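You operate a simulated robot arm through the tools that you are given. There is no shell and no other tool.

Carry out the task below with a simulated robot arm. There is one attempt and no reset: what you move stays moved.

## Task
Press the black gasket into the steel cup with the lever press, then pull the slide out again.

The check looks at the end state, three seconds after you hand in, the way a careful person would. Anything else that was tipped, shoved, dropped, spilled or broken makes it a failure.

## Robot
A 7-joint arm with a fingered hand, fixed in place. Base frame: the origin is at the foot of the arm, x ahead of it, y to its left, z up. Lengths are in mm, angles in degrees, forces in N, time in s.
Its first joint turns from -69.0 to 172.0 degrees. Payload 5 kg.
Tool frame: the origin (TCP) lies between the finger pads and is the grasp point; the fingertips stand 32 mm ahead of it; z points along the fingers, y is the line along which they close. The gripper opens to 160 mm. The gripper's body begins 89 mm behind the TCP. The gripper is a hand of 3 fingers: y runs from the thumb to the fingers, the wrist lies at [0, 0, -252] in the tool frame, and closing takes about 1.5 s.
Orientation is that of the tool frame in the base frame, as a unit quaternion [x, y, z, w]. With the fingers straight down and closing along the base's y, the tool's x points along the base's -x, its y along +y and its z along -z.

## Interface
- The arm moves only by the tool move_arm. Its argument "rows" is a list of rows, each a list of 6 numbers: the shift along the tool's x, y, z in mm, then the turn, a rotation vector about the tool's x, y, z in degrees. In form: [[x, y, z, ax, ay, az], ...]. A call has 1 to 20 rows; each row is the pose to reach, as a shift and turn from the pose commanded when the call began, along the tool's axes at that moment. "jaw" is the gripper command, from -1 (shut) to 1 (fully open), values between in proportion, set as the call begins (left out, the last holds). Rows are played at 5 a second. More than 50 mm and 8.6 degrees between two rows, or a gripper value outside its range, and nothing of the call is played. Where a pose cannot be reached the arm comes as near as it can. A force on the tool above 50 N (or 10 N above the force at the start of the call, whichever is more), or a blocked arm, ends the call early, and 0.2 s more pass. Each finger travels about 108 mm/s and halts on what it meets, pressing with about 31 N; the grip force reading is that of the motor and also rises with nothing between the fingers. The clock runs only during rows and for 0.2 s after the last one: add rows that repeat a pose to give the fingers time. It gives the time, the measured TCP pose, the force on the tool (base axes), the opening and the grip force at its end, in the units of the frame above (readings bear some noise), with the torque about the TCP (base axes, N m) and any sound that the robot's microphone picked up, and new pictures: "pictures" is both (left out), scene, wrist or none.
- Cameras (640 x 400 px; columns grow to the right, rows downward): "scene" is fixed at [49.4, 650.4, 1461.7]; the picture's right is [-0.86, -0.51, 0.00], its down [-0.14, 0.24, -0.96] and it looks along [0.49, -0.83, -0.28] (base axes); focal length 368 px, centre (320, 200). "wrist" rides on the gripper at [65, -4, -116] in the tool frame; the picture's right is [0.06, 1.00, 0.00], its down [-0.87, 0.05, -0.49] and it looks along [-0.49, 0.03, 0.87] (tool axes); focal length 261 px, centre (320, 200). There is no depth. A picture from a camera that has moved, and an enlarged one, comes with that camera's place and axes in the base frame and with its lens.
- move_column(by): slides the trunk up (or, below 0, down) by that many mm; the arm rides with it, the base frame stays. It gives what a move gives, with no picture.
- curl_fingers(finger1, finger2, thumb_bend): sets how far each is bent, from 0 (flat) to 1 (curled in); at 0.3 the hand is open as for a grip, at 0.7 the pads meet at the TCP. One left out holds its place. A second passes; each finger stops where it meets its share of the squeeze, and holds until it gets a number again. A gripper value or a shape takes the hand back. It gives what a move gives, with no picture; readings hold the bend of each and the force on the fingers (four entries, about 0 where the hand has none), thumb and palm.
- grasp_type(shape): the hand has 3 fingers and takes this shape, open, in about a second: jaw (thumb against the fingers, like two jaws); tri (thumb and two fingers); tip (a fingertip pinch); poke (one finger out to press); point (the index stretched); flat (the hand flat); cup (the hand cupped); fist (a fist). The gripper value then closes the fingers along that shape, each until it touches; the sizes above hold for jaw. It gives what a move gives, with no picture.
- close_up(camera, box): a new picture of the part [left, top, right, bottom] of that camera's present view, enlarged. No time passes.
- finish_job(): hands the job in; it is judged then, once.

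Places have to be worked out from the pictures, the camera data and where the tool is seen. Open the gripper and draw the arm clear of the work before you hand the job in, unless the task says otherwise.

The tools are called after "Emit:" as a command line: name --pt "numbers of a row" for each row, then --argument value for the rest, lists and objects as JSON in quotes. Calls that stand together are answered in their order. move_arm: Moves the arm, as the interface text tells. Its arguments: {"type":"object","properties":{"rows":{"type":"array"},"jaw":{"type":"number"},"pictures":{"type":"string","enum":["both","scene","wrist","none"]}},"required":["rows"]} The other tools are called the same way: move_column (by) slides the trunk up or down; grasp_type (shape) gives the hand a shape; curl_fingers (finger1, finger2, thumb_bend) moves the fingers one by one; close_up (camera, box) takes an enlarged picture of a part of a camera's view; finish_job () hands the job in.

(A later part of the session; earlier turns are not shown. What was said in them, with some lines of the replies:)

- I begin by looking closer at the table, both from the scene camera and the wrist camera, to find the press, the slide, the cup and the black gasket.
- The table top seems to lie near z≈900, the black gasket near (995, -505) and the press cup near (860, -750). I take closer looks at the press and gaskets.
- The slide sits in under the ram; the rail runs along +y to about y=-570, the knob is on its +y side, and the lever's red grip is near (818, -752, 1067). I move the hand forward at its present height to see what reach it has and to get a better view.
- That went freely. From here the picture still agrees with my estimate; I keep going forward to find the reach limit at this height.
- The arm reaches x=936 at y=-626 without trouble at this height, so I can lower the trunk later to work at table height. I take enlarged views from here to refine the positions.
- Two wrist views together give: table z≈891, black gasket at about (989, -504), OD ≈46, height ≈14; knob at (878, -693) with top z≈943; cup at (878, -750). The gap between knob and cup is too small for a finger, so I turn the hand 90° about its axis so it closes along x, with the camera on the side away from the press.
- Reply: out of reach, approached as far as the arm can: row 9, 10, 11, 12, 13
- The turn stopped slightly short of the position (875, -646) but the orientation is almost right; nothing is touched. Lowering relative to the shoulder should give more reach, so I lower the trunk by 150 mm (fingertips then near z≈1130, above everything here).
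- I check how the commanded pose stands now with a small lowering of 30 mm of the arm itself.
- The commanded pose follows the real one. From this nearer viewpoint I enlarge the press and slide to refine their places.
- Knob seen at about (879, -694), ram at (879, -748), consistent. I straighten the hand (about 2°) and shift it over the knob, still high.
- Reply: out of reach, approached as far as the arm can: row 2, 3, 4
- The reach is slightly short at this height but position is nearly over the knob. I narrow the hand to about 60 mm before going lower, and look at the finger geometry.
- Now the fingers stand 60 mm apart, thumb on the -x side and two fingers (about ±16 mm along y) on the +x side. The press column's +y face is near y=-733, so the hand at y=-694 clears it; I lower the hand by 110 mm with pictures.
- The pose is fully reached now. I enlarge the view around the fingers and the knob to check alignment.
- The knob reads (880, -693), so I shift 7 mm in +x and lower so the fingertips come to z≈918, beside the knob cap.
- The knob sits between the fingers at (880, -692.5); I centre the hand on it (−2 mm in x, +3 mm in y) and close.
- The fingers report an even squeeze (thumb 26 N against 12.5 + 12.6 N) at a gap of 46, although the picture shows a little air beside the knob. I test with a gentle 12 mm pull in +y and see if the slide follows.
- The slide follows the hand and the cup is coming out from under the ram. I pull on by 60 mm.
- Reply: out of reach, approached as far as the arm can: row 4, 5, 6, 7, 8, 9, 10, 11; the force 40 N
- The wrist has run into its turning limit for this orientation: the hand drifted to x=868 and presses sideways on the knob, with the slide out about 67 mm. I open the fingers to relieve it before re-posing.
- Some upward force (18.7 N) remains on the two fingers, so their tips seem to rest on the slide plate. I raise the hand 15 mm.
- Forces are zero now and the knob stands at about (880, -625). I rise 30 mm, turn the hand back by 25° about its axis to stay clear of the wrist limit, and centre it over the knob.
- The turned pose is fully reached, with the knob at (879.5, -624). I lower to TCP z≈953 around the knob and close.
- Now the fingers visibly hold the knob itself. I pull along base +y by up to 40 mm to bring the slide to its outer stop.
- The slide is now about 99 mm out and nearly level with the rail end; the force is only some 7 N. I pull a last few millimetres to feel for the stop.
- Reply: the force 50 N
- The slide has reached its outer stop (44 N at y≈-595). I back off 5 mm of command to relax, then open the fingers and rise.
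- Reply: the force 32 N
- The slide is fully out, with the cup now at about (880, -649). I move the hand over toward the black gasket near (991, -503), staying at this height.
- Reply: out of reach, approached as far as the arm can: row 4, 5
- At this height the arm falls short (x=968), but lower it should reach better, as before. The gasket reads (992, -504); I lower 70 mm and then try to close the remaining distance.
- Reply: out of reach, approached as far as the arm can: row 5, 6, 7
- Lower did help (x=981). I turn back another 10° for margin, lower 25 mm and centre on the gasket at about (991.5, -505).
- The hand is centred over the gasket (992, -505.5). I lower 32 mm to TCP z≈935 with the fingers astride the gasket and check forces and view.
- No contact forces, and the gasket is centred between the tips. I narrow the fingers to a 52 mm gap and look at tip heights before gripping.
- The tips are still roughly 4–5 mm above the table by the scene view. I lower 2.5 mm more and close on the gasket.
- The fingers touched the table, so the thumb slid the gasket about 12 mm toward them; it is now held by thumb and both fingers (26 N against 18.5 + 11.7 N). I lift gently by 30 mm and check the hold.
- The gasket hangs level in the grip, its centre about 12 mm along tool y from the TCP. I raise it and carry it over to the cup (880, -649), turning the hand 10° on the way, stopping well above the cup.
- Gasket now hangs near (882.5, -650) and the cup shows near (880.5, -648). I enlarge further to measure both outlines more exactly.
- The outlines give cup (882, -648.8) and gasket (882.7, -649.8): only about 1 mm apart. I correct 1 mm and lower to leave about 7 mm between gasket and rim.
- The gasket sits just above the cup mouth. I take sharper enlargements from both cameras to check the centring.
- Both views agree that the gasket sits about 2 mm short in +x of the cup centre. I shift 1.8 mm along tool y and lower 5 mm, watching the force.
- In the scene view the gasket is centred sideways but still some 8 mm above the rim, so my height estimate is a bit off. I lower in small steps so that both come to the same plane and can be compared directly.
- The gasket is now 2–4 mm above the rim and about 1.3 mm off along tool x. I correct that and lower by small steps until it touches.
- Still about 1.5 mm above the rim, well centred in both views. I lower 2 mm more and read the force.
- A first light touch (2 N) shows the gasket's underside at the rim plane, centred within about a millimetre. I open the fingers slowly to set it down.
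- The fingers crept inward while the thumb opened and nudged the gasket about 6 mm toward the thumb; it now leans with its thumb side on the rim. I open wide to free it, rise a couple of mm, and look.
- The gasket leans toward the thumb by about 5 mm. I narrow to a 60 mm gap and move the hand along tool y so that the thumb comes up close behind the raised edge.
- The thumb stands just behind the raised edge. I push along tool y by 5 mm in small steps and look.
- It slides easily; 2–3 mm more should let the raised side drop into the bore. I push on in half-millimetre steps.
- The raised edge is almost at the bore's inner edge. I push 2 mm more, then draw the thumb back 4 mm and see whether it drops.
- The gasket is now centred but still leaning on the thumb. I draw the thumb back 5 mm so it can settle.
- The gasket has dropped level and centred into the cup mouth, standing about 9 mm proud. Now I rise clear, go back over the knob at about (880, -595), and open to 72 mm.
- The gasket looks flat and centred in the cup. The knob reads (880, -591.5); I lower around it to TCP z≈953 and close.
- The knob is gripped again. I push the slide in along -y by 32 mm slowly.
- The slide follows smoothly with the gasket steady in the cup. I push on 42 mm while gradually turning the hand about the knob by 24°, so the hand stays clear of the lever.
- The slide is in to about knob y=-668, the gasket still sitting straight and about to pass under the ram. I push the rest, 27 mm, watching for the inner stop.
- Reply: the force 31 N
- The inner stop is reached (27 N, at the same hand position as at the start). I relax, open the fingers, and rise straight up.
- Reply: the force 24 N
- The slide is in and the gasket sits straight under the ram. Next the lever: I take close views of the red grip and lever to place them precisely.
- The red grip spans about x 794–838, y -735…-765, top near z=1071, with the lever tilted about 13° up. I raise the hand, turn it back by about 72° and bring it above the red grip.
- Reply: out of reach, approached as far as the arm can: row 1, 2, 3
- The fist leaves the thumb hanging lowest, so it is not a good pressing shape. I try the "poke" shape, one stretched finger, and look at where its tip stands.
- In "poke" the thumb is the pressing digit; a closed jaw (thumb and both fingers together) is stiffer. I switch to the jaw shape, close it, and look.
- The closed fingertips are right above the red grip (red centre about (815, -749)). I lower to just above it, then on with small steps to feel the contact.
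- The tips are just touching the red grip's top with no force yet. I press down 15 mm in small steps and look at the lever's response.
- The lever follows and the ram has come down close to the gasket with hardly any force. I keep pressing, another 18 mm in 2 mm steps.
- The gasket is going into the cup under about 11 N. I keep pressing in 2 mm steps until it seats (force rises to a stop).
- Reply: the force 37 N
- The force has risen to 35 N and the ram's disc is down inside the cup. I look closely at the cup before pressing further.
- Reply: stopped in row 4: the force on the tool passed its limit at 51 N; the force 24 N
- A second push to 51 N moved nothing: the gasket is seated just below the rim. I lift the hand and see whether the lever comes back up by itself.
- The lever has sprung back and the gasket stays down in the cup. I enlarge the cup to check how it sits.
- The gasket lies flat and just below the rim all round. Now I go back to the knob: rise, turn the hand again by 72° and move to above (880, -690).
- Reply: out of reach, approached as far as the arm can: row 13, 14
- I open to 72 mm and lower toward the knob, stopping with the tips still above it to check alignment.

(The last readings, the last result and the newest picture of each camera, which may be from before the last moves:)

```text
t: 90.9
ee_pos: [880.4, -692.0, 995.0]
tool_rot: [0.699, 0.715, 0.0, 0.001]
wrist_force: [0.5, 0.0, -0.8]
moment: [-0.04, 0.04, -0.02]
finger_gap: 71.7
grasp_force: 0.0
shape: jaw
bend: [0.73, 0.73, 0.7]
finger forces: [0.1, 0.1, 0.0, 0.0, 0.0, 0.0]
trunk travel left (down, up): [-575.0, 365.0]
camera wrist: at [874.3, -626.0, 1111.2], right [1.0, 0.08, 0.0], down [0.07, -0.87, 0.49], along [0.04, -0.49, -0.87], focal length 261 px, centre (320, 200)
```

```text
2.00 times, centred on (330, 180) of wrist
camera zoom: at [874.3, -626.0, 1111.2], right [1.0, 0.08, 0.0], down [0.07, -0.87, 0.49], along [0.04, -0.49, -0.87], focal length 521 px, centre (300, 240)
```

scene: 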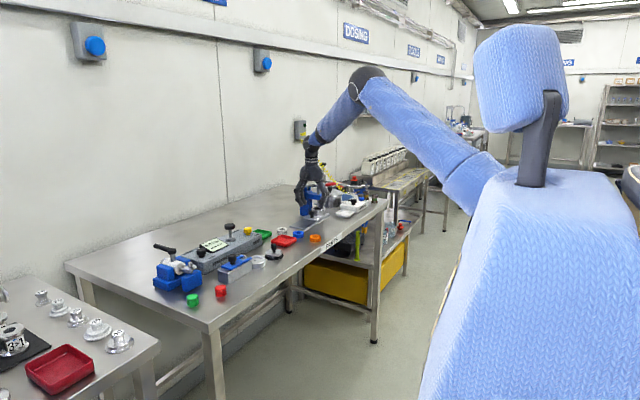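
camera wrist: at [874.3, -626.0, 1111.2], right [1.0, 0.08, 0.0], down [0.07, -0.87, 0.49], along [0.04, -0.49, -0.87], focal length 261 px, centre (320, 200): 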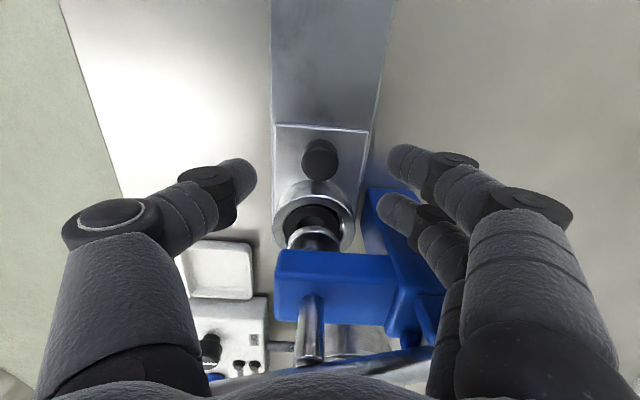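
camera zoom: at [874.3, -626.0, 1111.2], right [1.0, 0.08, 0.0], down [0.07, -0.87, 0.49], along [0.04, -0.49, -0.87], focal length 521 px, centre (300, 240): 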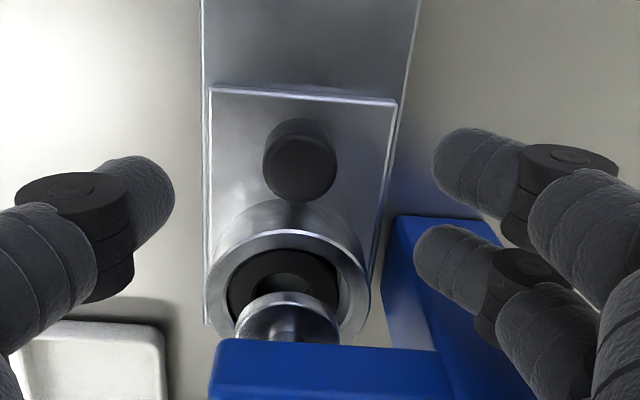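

The knob (879.5, -692.5) is centred. I lower to TCP z≈953 and close on it.

Emit:
move_arm --pt "0 0 12 0 0 0" --pt "0 0 24 0 0 0" --pt "0 0 34 0 0 0" --pt "0 0 42 0 0 0" --pt "0 0 42 0 0 0" --pictures "none"

Emit:
move_arm --pt "0 0 0 0 0 0" --pt "0 0 0 0 0 0" --pt "0 0 0 0 0 0" --pt "0 0 0 0 0 0" --pt "0 0 0 0 0 0" --jaw -1

Emit:
close_up --camera "wrist" --box '[200, 80, 460, 280]'

```text
t: 92.1
ee_pos: [878.2, -691.4, 955.2]
tool_rot: [0.7, 0.714, -0.001, 0.002]
wrist_force: [-0.3, -0.5, -0.7]
moment: [0.03, 0.0, 0.01]
finger_gap: 71.6
grasp_force: 0.0
shape: jaw
bend: [0.73, 0.73, 0.7]
finger forces: [0.0, 0.1, 0.1, 0.1, 0.0, 0.0]
trunk travel left (down, up): [-575.0, 365.0]
```

```text
t: 93.3
ee_pos: [880.4, -691.3, 954.2]
tool_rot: [0.701, 0.713, 0.0, 0.001]
wrist_force: [-0.2, 0.5, -2.5]
moment: [0.03, 0.01, -0.05]
finger_gap: 13.5
grasp_force: 30.8
shape: jaw
bend: [0.71, 0.71, 0.7]
finger forces: [12.4, 12.5, 0.1, 0.0, 28.1, 0.0]
trunk travel left (down, up): [-575.0, 365.0]
camera wrist: at [874.7, -626.0, 1069.7], right [1.0, 0.08, 0.0], down [0.07, -0.87, 0.49], along [0.04, -0.49, -0.87], focal length 261 px, centre (320, 200)
```

scene: 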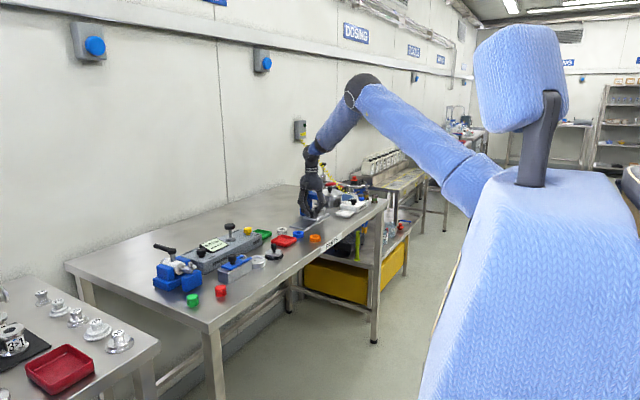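
wrist: 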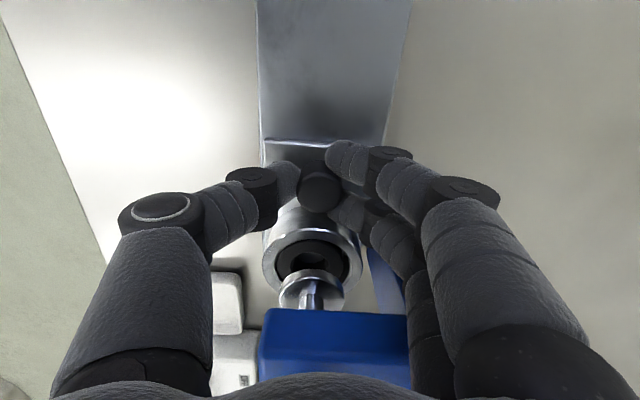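

```text
2.00 times, centred on (330, 180) of wrist
camera zoom: at [874.7, -626.0, 1069.7], right [1.0, 0.08, 0.0], down [0.07, -0.87, 0.49], along [0.04, -0.49, -0.87], focal length 521 px, centre (300, 240)
```

zoom: 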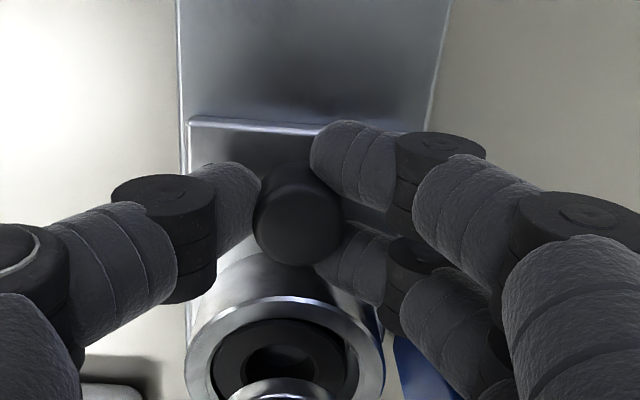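

The knob is held. I pull the slide out along +y by 66 mm, turning the hand gradually back by 24° after the first stretch.

Emit:
move_arm --pt "3 0 0 0 0 0" --pt "7 0.1 0 0 0 0" --pt "11 0.2 0 0 0 0" --pt "15 0.3 0 0 0 0" --pt "19 0.3 0 0 0 0" --pt "23 0.4 0 0 0 0" --pt "27 0.5 0 0 0 -2" --pt "31 0.5 0 0 0 -4.5" --pt "35 0.6 0 0 0 -7" --pt "39 0.7 0 0 0 -9.5" --pt "43 0.7 0 0 0 -12" --pt "47 0.8 0 0 0 -14.5" --pt "51 0.9 0 0 0 -17" --pt "55 1.0 0 0 0 -19.5" --pt "59 1.0 0 0 0 -22" --pt "63 1.1 0 0 0 -24" --pt "66 1.1 0 0 0 -24" --pt "66 1.1 0 0 0 -24"

Emit:
close_up --camera "wrist" --box '[200, 80, 460, 340]'

```text
t: 97.1
ee_pos: [881.3, -624.1, 954.0]
tool_rot: [0.536, 0.845, -0.001, 0.002]
wrist_force: [2.0, -1.0, -3.4]
moment: [0.08, -0.04, -0.57]
finger_gap: 13.2
grasp_force: 31.0
shape: jaw
bend: [0.71, 0.71, 0.7]
finger forces: [17.9, 29.8, 0.0, 0.0, 28.1, 0.0]
trunk travel left (down, up): [-575.0, 365.0]
camera wrist: at [848.9, -567.4, 1069.6], right [0.88, 0.48, 0.0], down [0.42, -0.76, 0.49], along [0.24, -0.43, -0.87], focal length 261 px, centre (320, 200)
```

scene: 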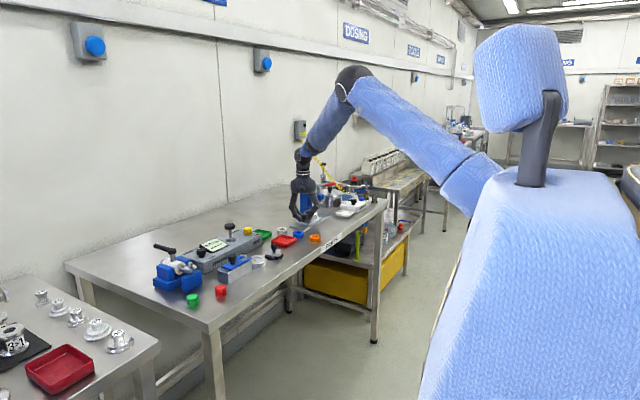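
wrist: 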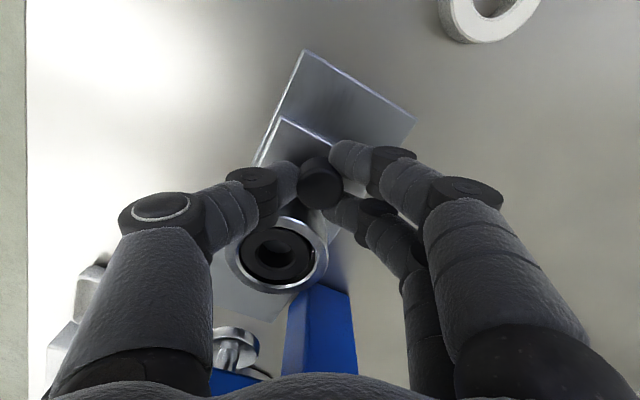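

```text
1.54 times, centred on (330, 210) of wrist
camera zoom: at [848.9, -567.4, 1069.6], right [0.88, 0.48, 0.0], down [0.42, -0.76, 0.49], along [0.24, -0.43, -0.87], focal length 401 px, centre (305, 185)
```

zoom: 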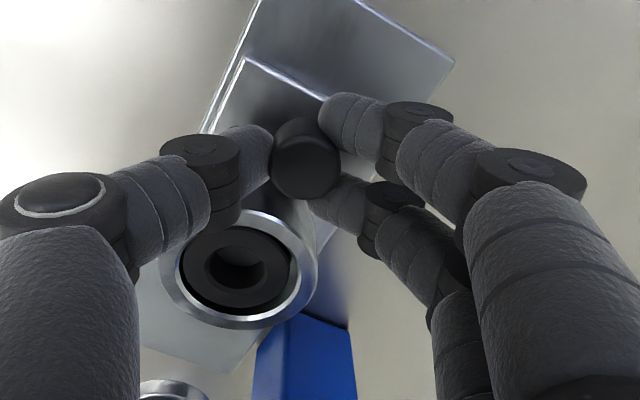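

The slide with the cup and seated gasket has come out about 67 mm. I pull on the remaining distance to the outer stop.

Emit:
move_arm --pt "3.6 1.7 0 0 0 0" --pt "7.2 3.4 0 0 0 0" --pt "10.9 5.1 0 0 0 0" --pt "14.5 6.8 0 0 0 0" --pt "18.1 8.5 0 0 0 0" --pt "21.7 10.2 0 0 0 0" --pt "25.3 11.9 0 0 0 0" --pt "27.5 12.9 0 0 0 0" --pt "29.3 13.8 0 0 0 0" --pt "31 14.6 0 0 0 0" --pt "31 14.6 0 0 0 0"

Emit:
close_up --camera "wrist" --box '[200, 80, 460, 340]'

```text
t: 99.5
ee_pos: [880.2, -593.4, 954.5]
tool_rot: [0.537, 0.843, 0.0, 0.003]
wrist_force: [7.2, -14.0, 3.9]
moment: [-0.21, -0.16, -0.53]
finger_gap: 13.2
grasp_force: 30.7
shape: jaw
bend: [0.71, 0.71, 0.7]
finger forces: [15.0, 36.2, 0.1, 0.0, 30.0, 0.0]
trunk travel left (down, up): [-575.0, 365.0]
camera wrist: at [848.8, -535.3, 1069.3], right [0.88, 0.48, 0.0], down [0.42, -0.76, 0.5], along [0.24, -0.43, -0.87], focal length 261 px, centre (320, 200)
```

scene: 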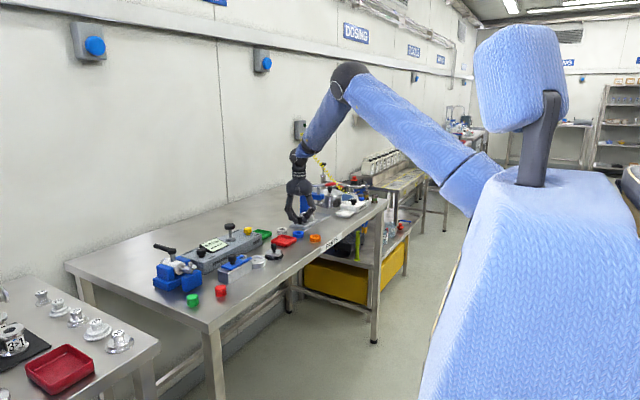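
wrist: 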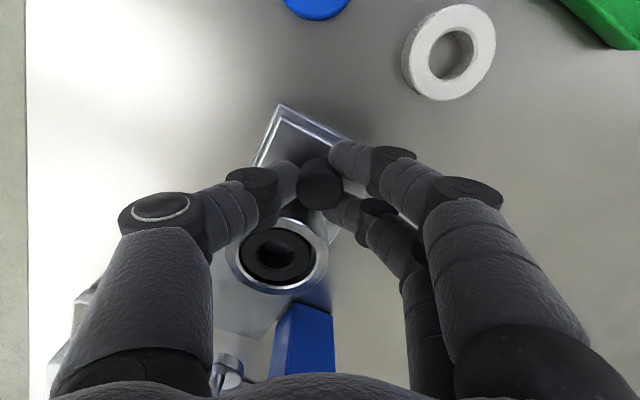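

```text
1.54 times, centred on (330, 210) of wrist
camera zoom: at [848.8, -535.3, 1069.3], right [0.88, 0.48, 0.0], down [0.42, -0.76, 0.5], along [0.24, -0.43, -0.87], focal length 401 px, centre (305, 185)
```

zoom: 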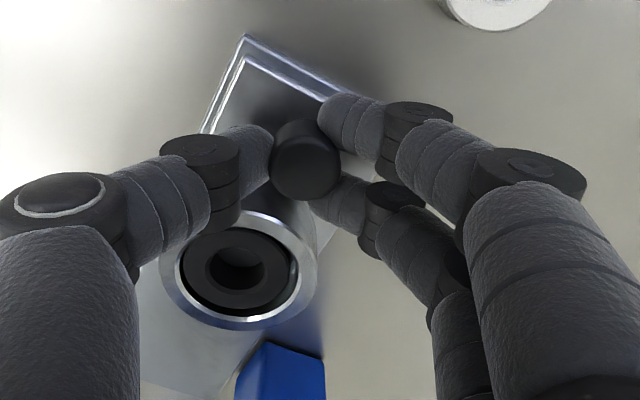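

The outer stop is reached again (14 N). I open the fingers and rise straight up clear of the slide.

Emit:
move_arm --pt "0 0 0 0 0 0" --pt "0 0 0 0 0 0" --pt "0 0 0 0 0 0" --pt "0 0 0 0 0 0" --pt "0 0 -10 0 0 0" --pt "0 0 -30 0 0 0" --pt "0 0 -60 0 0 0" --pt "0 0 -100 0 0 0" --pt "0 0 -140 0 0 0" --pt "0 0 -140 0 0 0" --jaw 0.0

Emit:
close_up --camera "wrist" --box '[200, 40, 440, 280]'

Emit:
close_up --camera "scene" --box '[285, 180, 340, 230]'

```text
t: 101.7
ee_pos: [879.9, -591.1, 1096.0]
tool_rot: [0.536, 0.844, 0.0, 0.001]
wrist_force: [-0.3, 1.0, -1.5]
moment: [0.02, 0.01, -0.02]
finger_gap: 79.4
grasp_force: 0.0
shape: jaw
bend: [0.72, 0.72, 0.7]
finger forces: [0.0, 0.0, 0.1, 0.0, 0.1, 0.0]
trunk travel left (down, up): [-575.0, 365.0]
camera wrist: at [848.5, -532.7, 1210.8], right [0.88, 0.48, 0.0], down [0.42, -0.76, 0.49], along [0.24, -0.43, -0.87], focal length 261 px, centre (320, 200)
```

scene: 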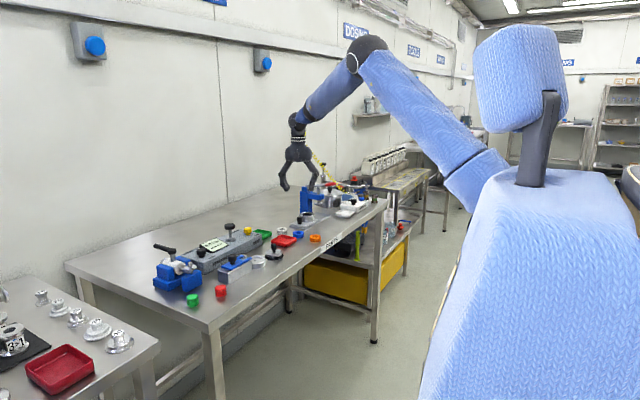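
wrist: 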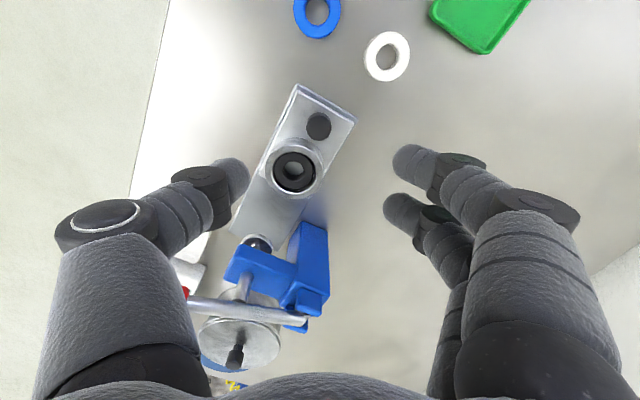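

```text
1.67 times, centred on (320, 160) of wrist
camera zoom: at [848.5, -532.7, 1210.8], right [0.88, 0.48, 0.0], down [0.42, -0.76, 0.49], along [0.24, -0.43, -0.87], focal length 434 px, centre (320, 267)
```

zoom: 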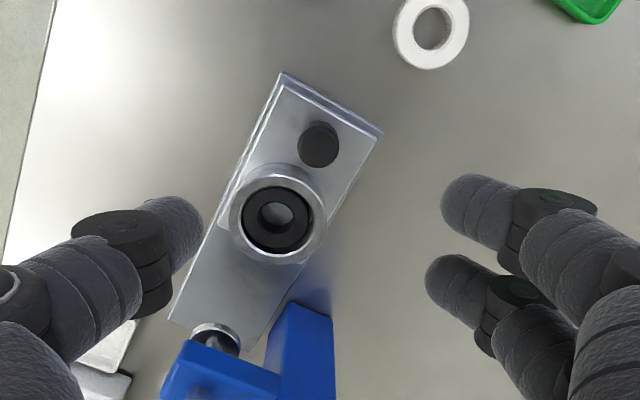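

```text
8.00 times, centred on (312, 205) of scene
camera zoom: at [49.4, 650.4, 1461.7], right [-0.86, -0.51, 0.0], down [-0.14, 0.24, -0.96], along [0.49, -0.83, -0.28], focal length 2948 px, centre (380, 160)
```

zoom: 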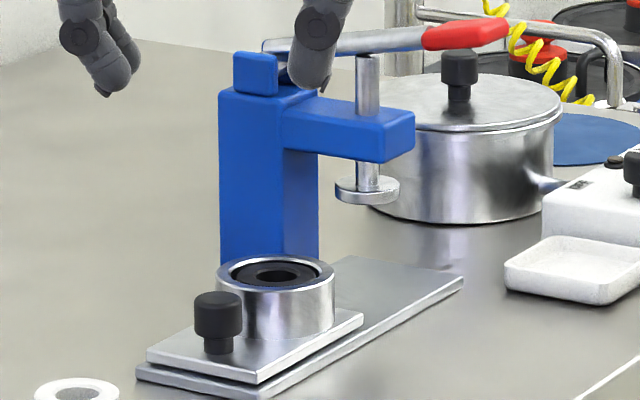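

The slide is out and the lever is up. I enlarge the cup once more from both cameras to make sure the gasket is seated flat and check the rest of the table.

Emit:
close_up --camera "wrist" --box '[260, 130, 330, 200]'

Emit:
close_up --camera "scene" --box '[296, 204, 320, 224]'

Emit:
close_up --camera "scene" --box '[150, 170, 400, 310]'

```text
5.71 times, centred on (295, 165) of wrist
camera zoom: at [848.5, -532.7, 1210.8], right [0.88, 0.48, 0.0], down [0.42, -0.76, 0.49], along [0.24, -0.43, -0.87], focal length 1489 px, centre (463, 400)
```

zoom: 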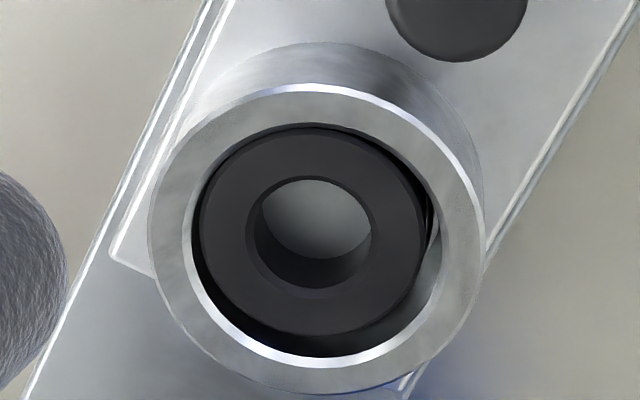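

```text
16.00 times, centred on (308, 214) of scene
camera zoom: at [49.4, 650.4, 1461.7], right [-0.86, -0.51, 0.0], down [-0.14, 0.24, -0.96], along [0.49, -0.83, -0.28], focal length 5896 px, centre (512, -24)
```

zoom: 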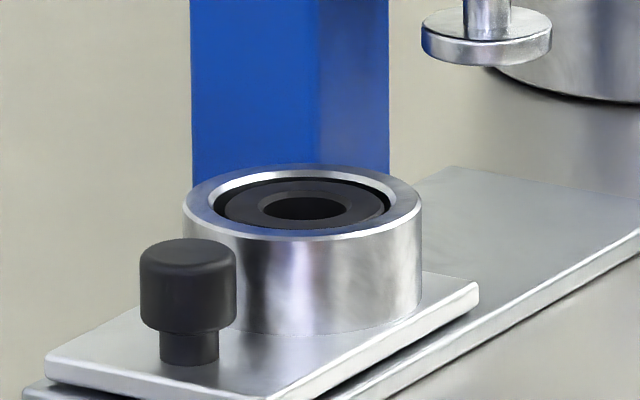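

```text
2.56 times, centred on (275, 240) of scene
camera zoom: at [49.4, 650.4, 1461.7], right [-0.86, -0.51, 0.0], down [-0.14, 0.24, -0.96], along [0.49, -0.83, -0.28], focal length 943 px, centre (435, 98)
```

zoom: 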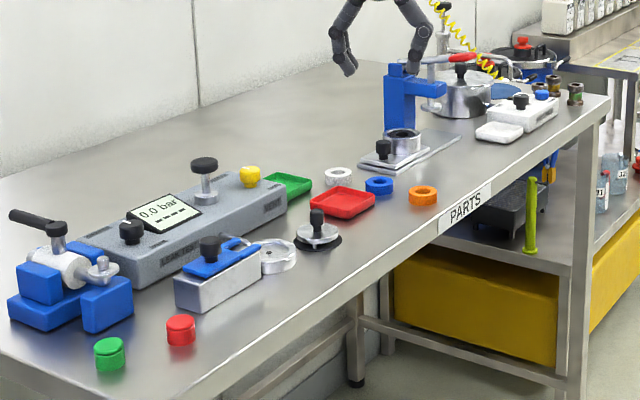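

The gasket sits flat, just below the rim; the lever is up and the other parts are where they were. I raise the hand, draw it back away from the table, and open the gripper.

Emit:
move_arm --pt "0 0 -30 0 0 0" --pt "0 0 -60 0 0 0" --pt "0 0 -90 0 0 0" --pt "12 -26 -90 0 0 0" --pt "25 -53 -90 0 0 0" --pt "38 -80 -90 0 0 0" --pt "51 -108 -90 0 0 0" --pt "64 -136 -90 0 0 0" --pt "77 -163 -90 0 0 0" --pt "90 -190 -90 0 0 0" --pt "102 -217 -90 0 0 0" --pt "115 -244 -90 0 0 0" --pt "128 -271 -90 0 0 0" --pt "128 -271 -90 0 0 0"

Emit:
move_arm --pt "0 0 0 0 0 0" --pt "0 0 0 0 0 0" --pt "0 0 0 0 0 0" --pt "0 0 0 0 0 0" --pt "0 0 0 0 0 0" --jaw 1

Emit:
close_up --camera "scene" --box '[240, 170, 400, 270]'

```text
t: 104.7
ee_pos: [579.1, -591.3, 1183.0]
tool_rot: [0.536, 0.844, 0.0, 0.001]
wrist_force: [0.8, -0.6, -0.4]
moment: [0.02, 0.02, 0.0]
finger_gap: 79.1
grasp_force: 0.0
shape: jaw
bend: [0.72, 0.72, 0.7]
finger forces: [0.0, 0.0, 0.0, 0.0, 0.0, 0.1]
trunk travel left (down, up): [-575.0, 365.0]
camera wrist: at [547.3, -534.2, 1297.6], right [0.88, 0.48, 0.0], down [0.42, -0.76, 0.49], along [0.24, -0.43, -0.87], focal length 261 px, centre (320, 200)
```

scene: 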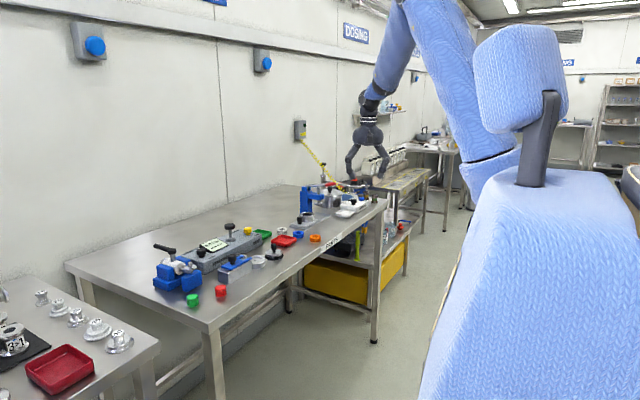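
wrist: 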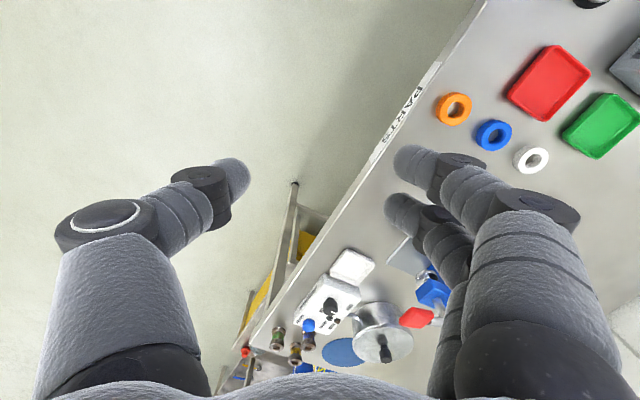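

```text
t: 105.9
ee_pos: [578.7, -590.5, 1182.5]
tool_rot: [0.536, 0.844, -0.001, 0.002]
wrist_force: [-0.8, -0.8, -0.3]
moment: [-0.04, 0.02, 0.01]
finger_gap: 159.7
grasp_force: 0.2
shape: jaw
bend: [0.3, 0.3, 0.3]
finger forces: [0.0, 0.0, 0.0, 0.1, 0.0, 0.0]
trunk travel left (down, up): [-575.0, 365.0]
camera wrist: at [547.1, -533.6, 1298.3], right [0.88, 0.48, 0.0], down [0.42, -0.76, 0.49], along [0.24, -0.43, -0.87], focal length 261 px, centre (320, 200)
```

scene: 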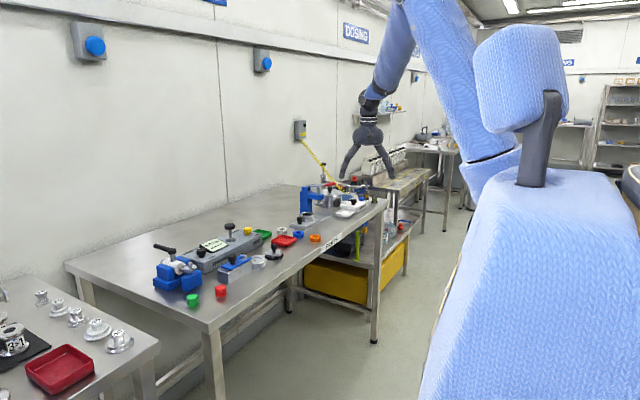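
wrist: 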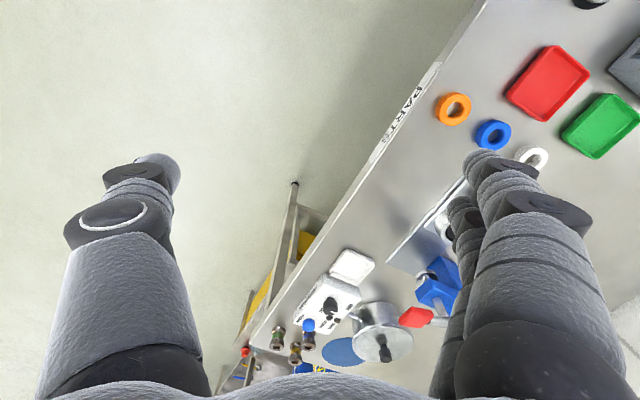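

```text
4.00 times, centred on (320, 220) of scene
camera zoom: at [49.4, 650.4, 1461.7], right [-0.86, -0.51, 0.0], down [-0.14, 0.24, -0.96], along [0.49, -0.83, -0.28], focal length 1474 px, centre (320, 120)
```

zoom: 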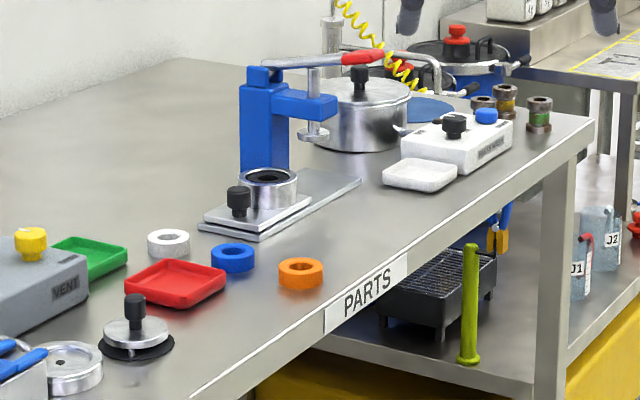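

The black gasket is pressed into the cup, the slide is pulled out to its stop and the lever is up. Everything else stands as before, and the arm is clear with the hand open, so I hand the job in.

Emit:
finish_job

```text
The job is handed in.
```

The black gasket is pressed into the steel cup and the slide is pulled back out to its outer stop. I have handed the job in; no verdict came back.

- **Gasket:** It tipped onto the rim when I first released it over the cup, so I nudged it in with the thumb until it sat level before pressing. It now lies flat, just below the rim. It is slightly off-centre, because the bore is a little wider than the gasket. I pressed until the tool force passed 50 N, and the last push moved it no further.
- **Lever:** It sprang back up by itself after pressing.
- **Rest of the table:** The other gaskets, the trays and the equipment look undisturbed in the final pictures.
- **Arm:** It is drawn back clear of the work, with the gripper fully open.
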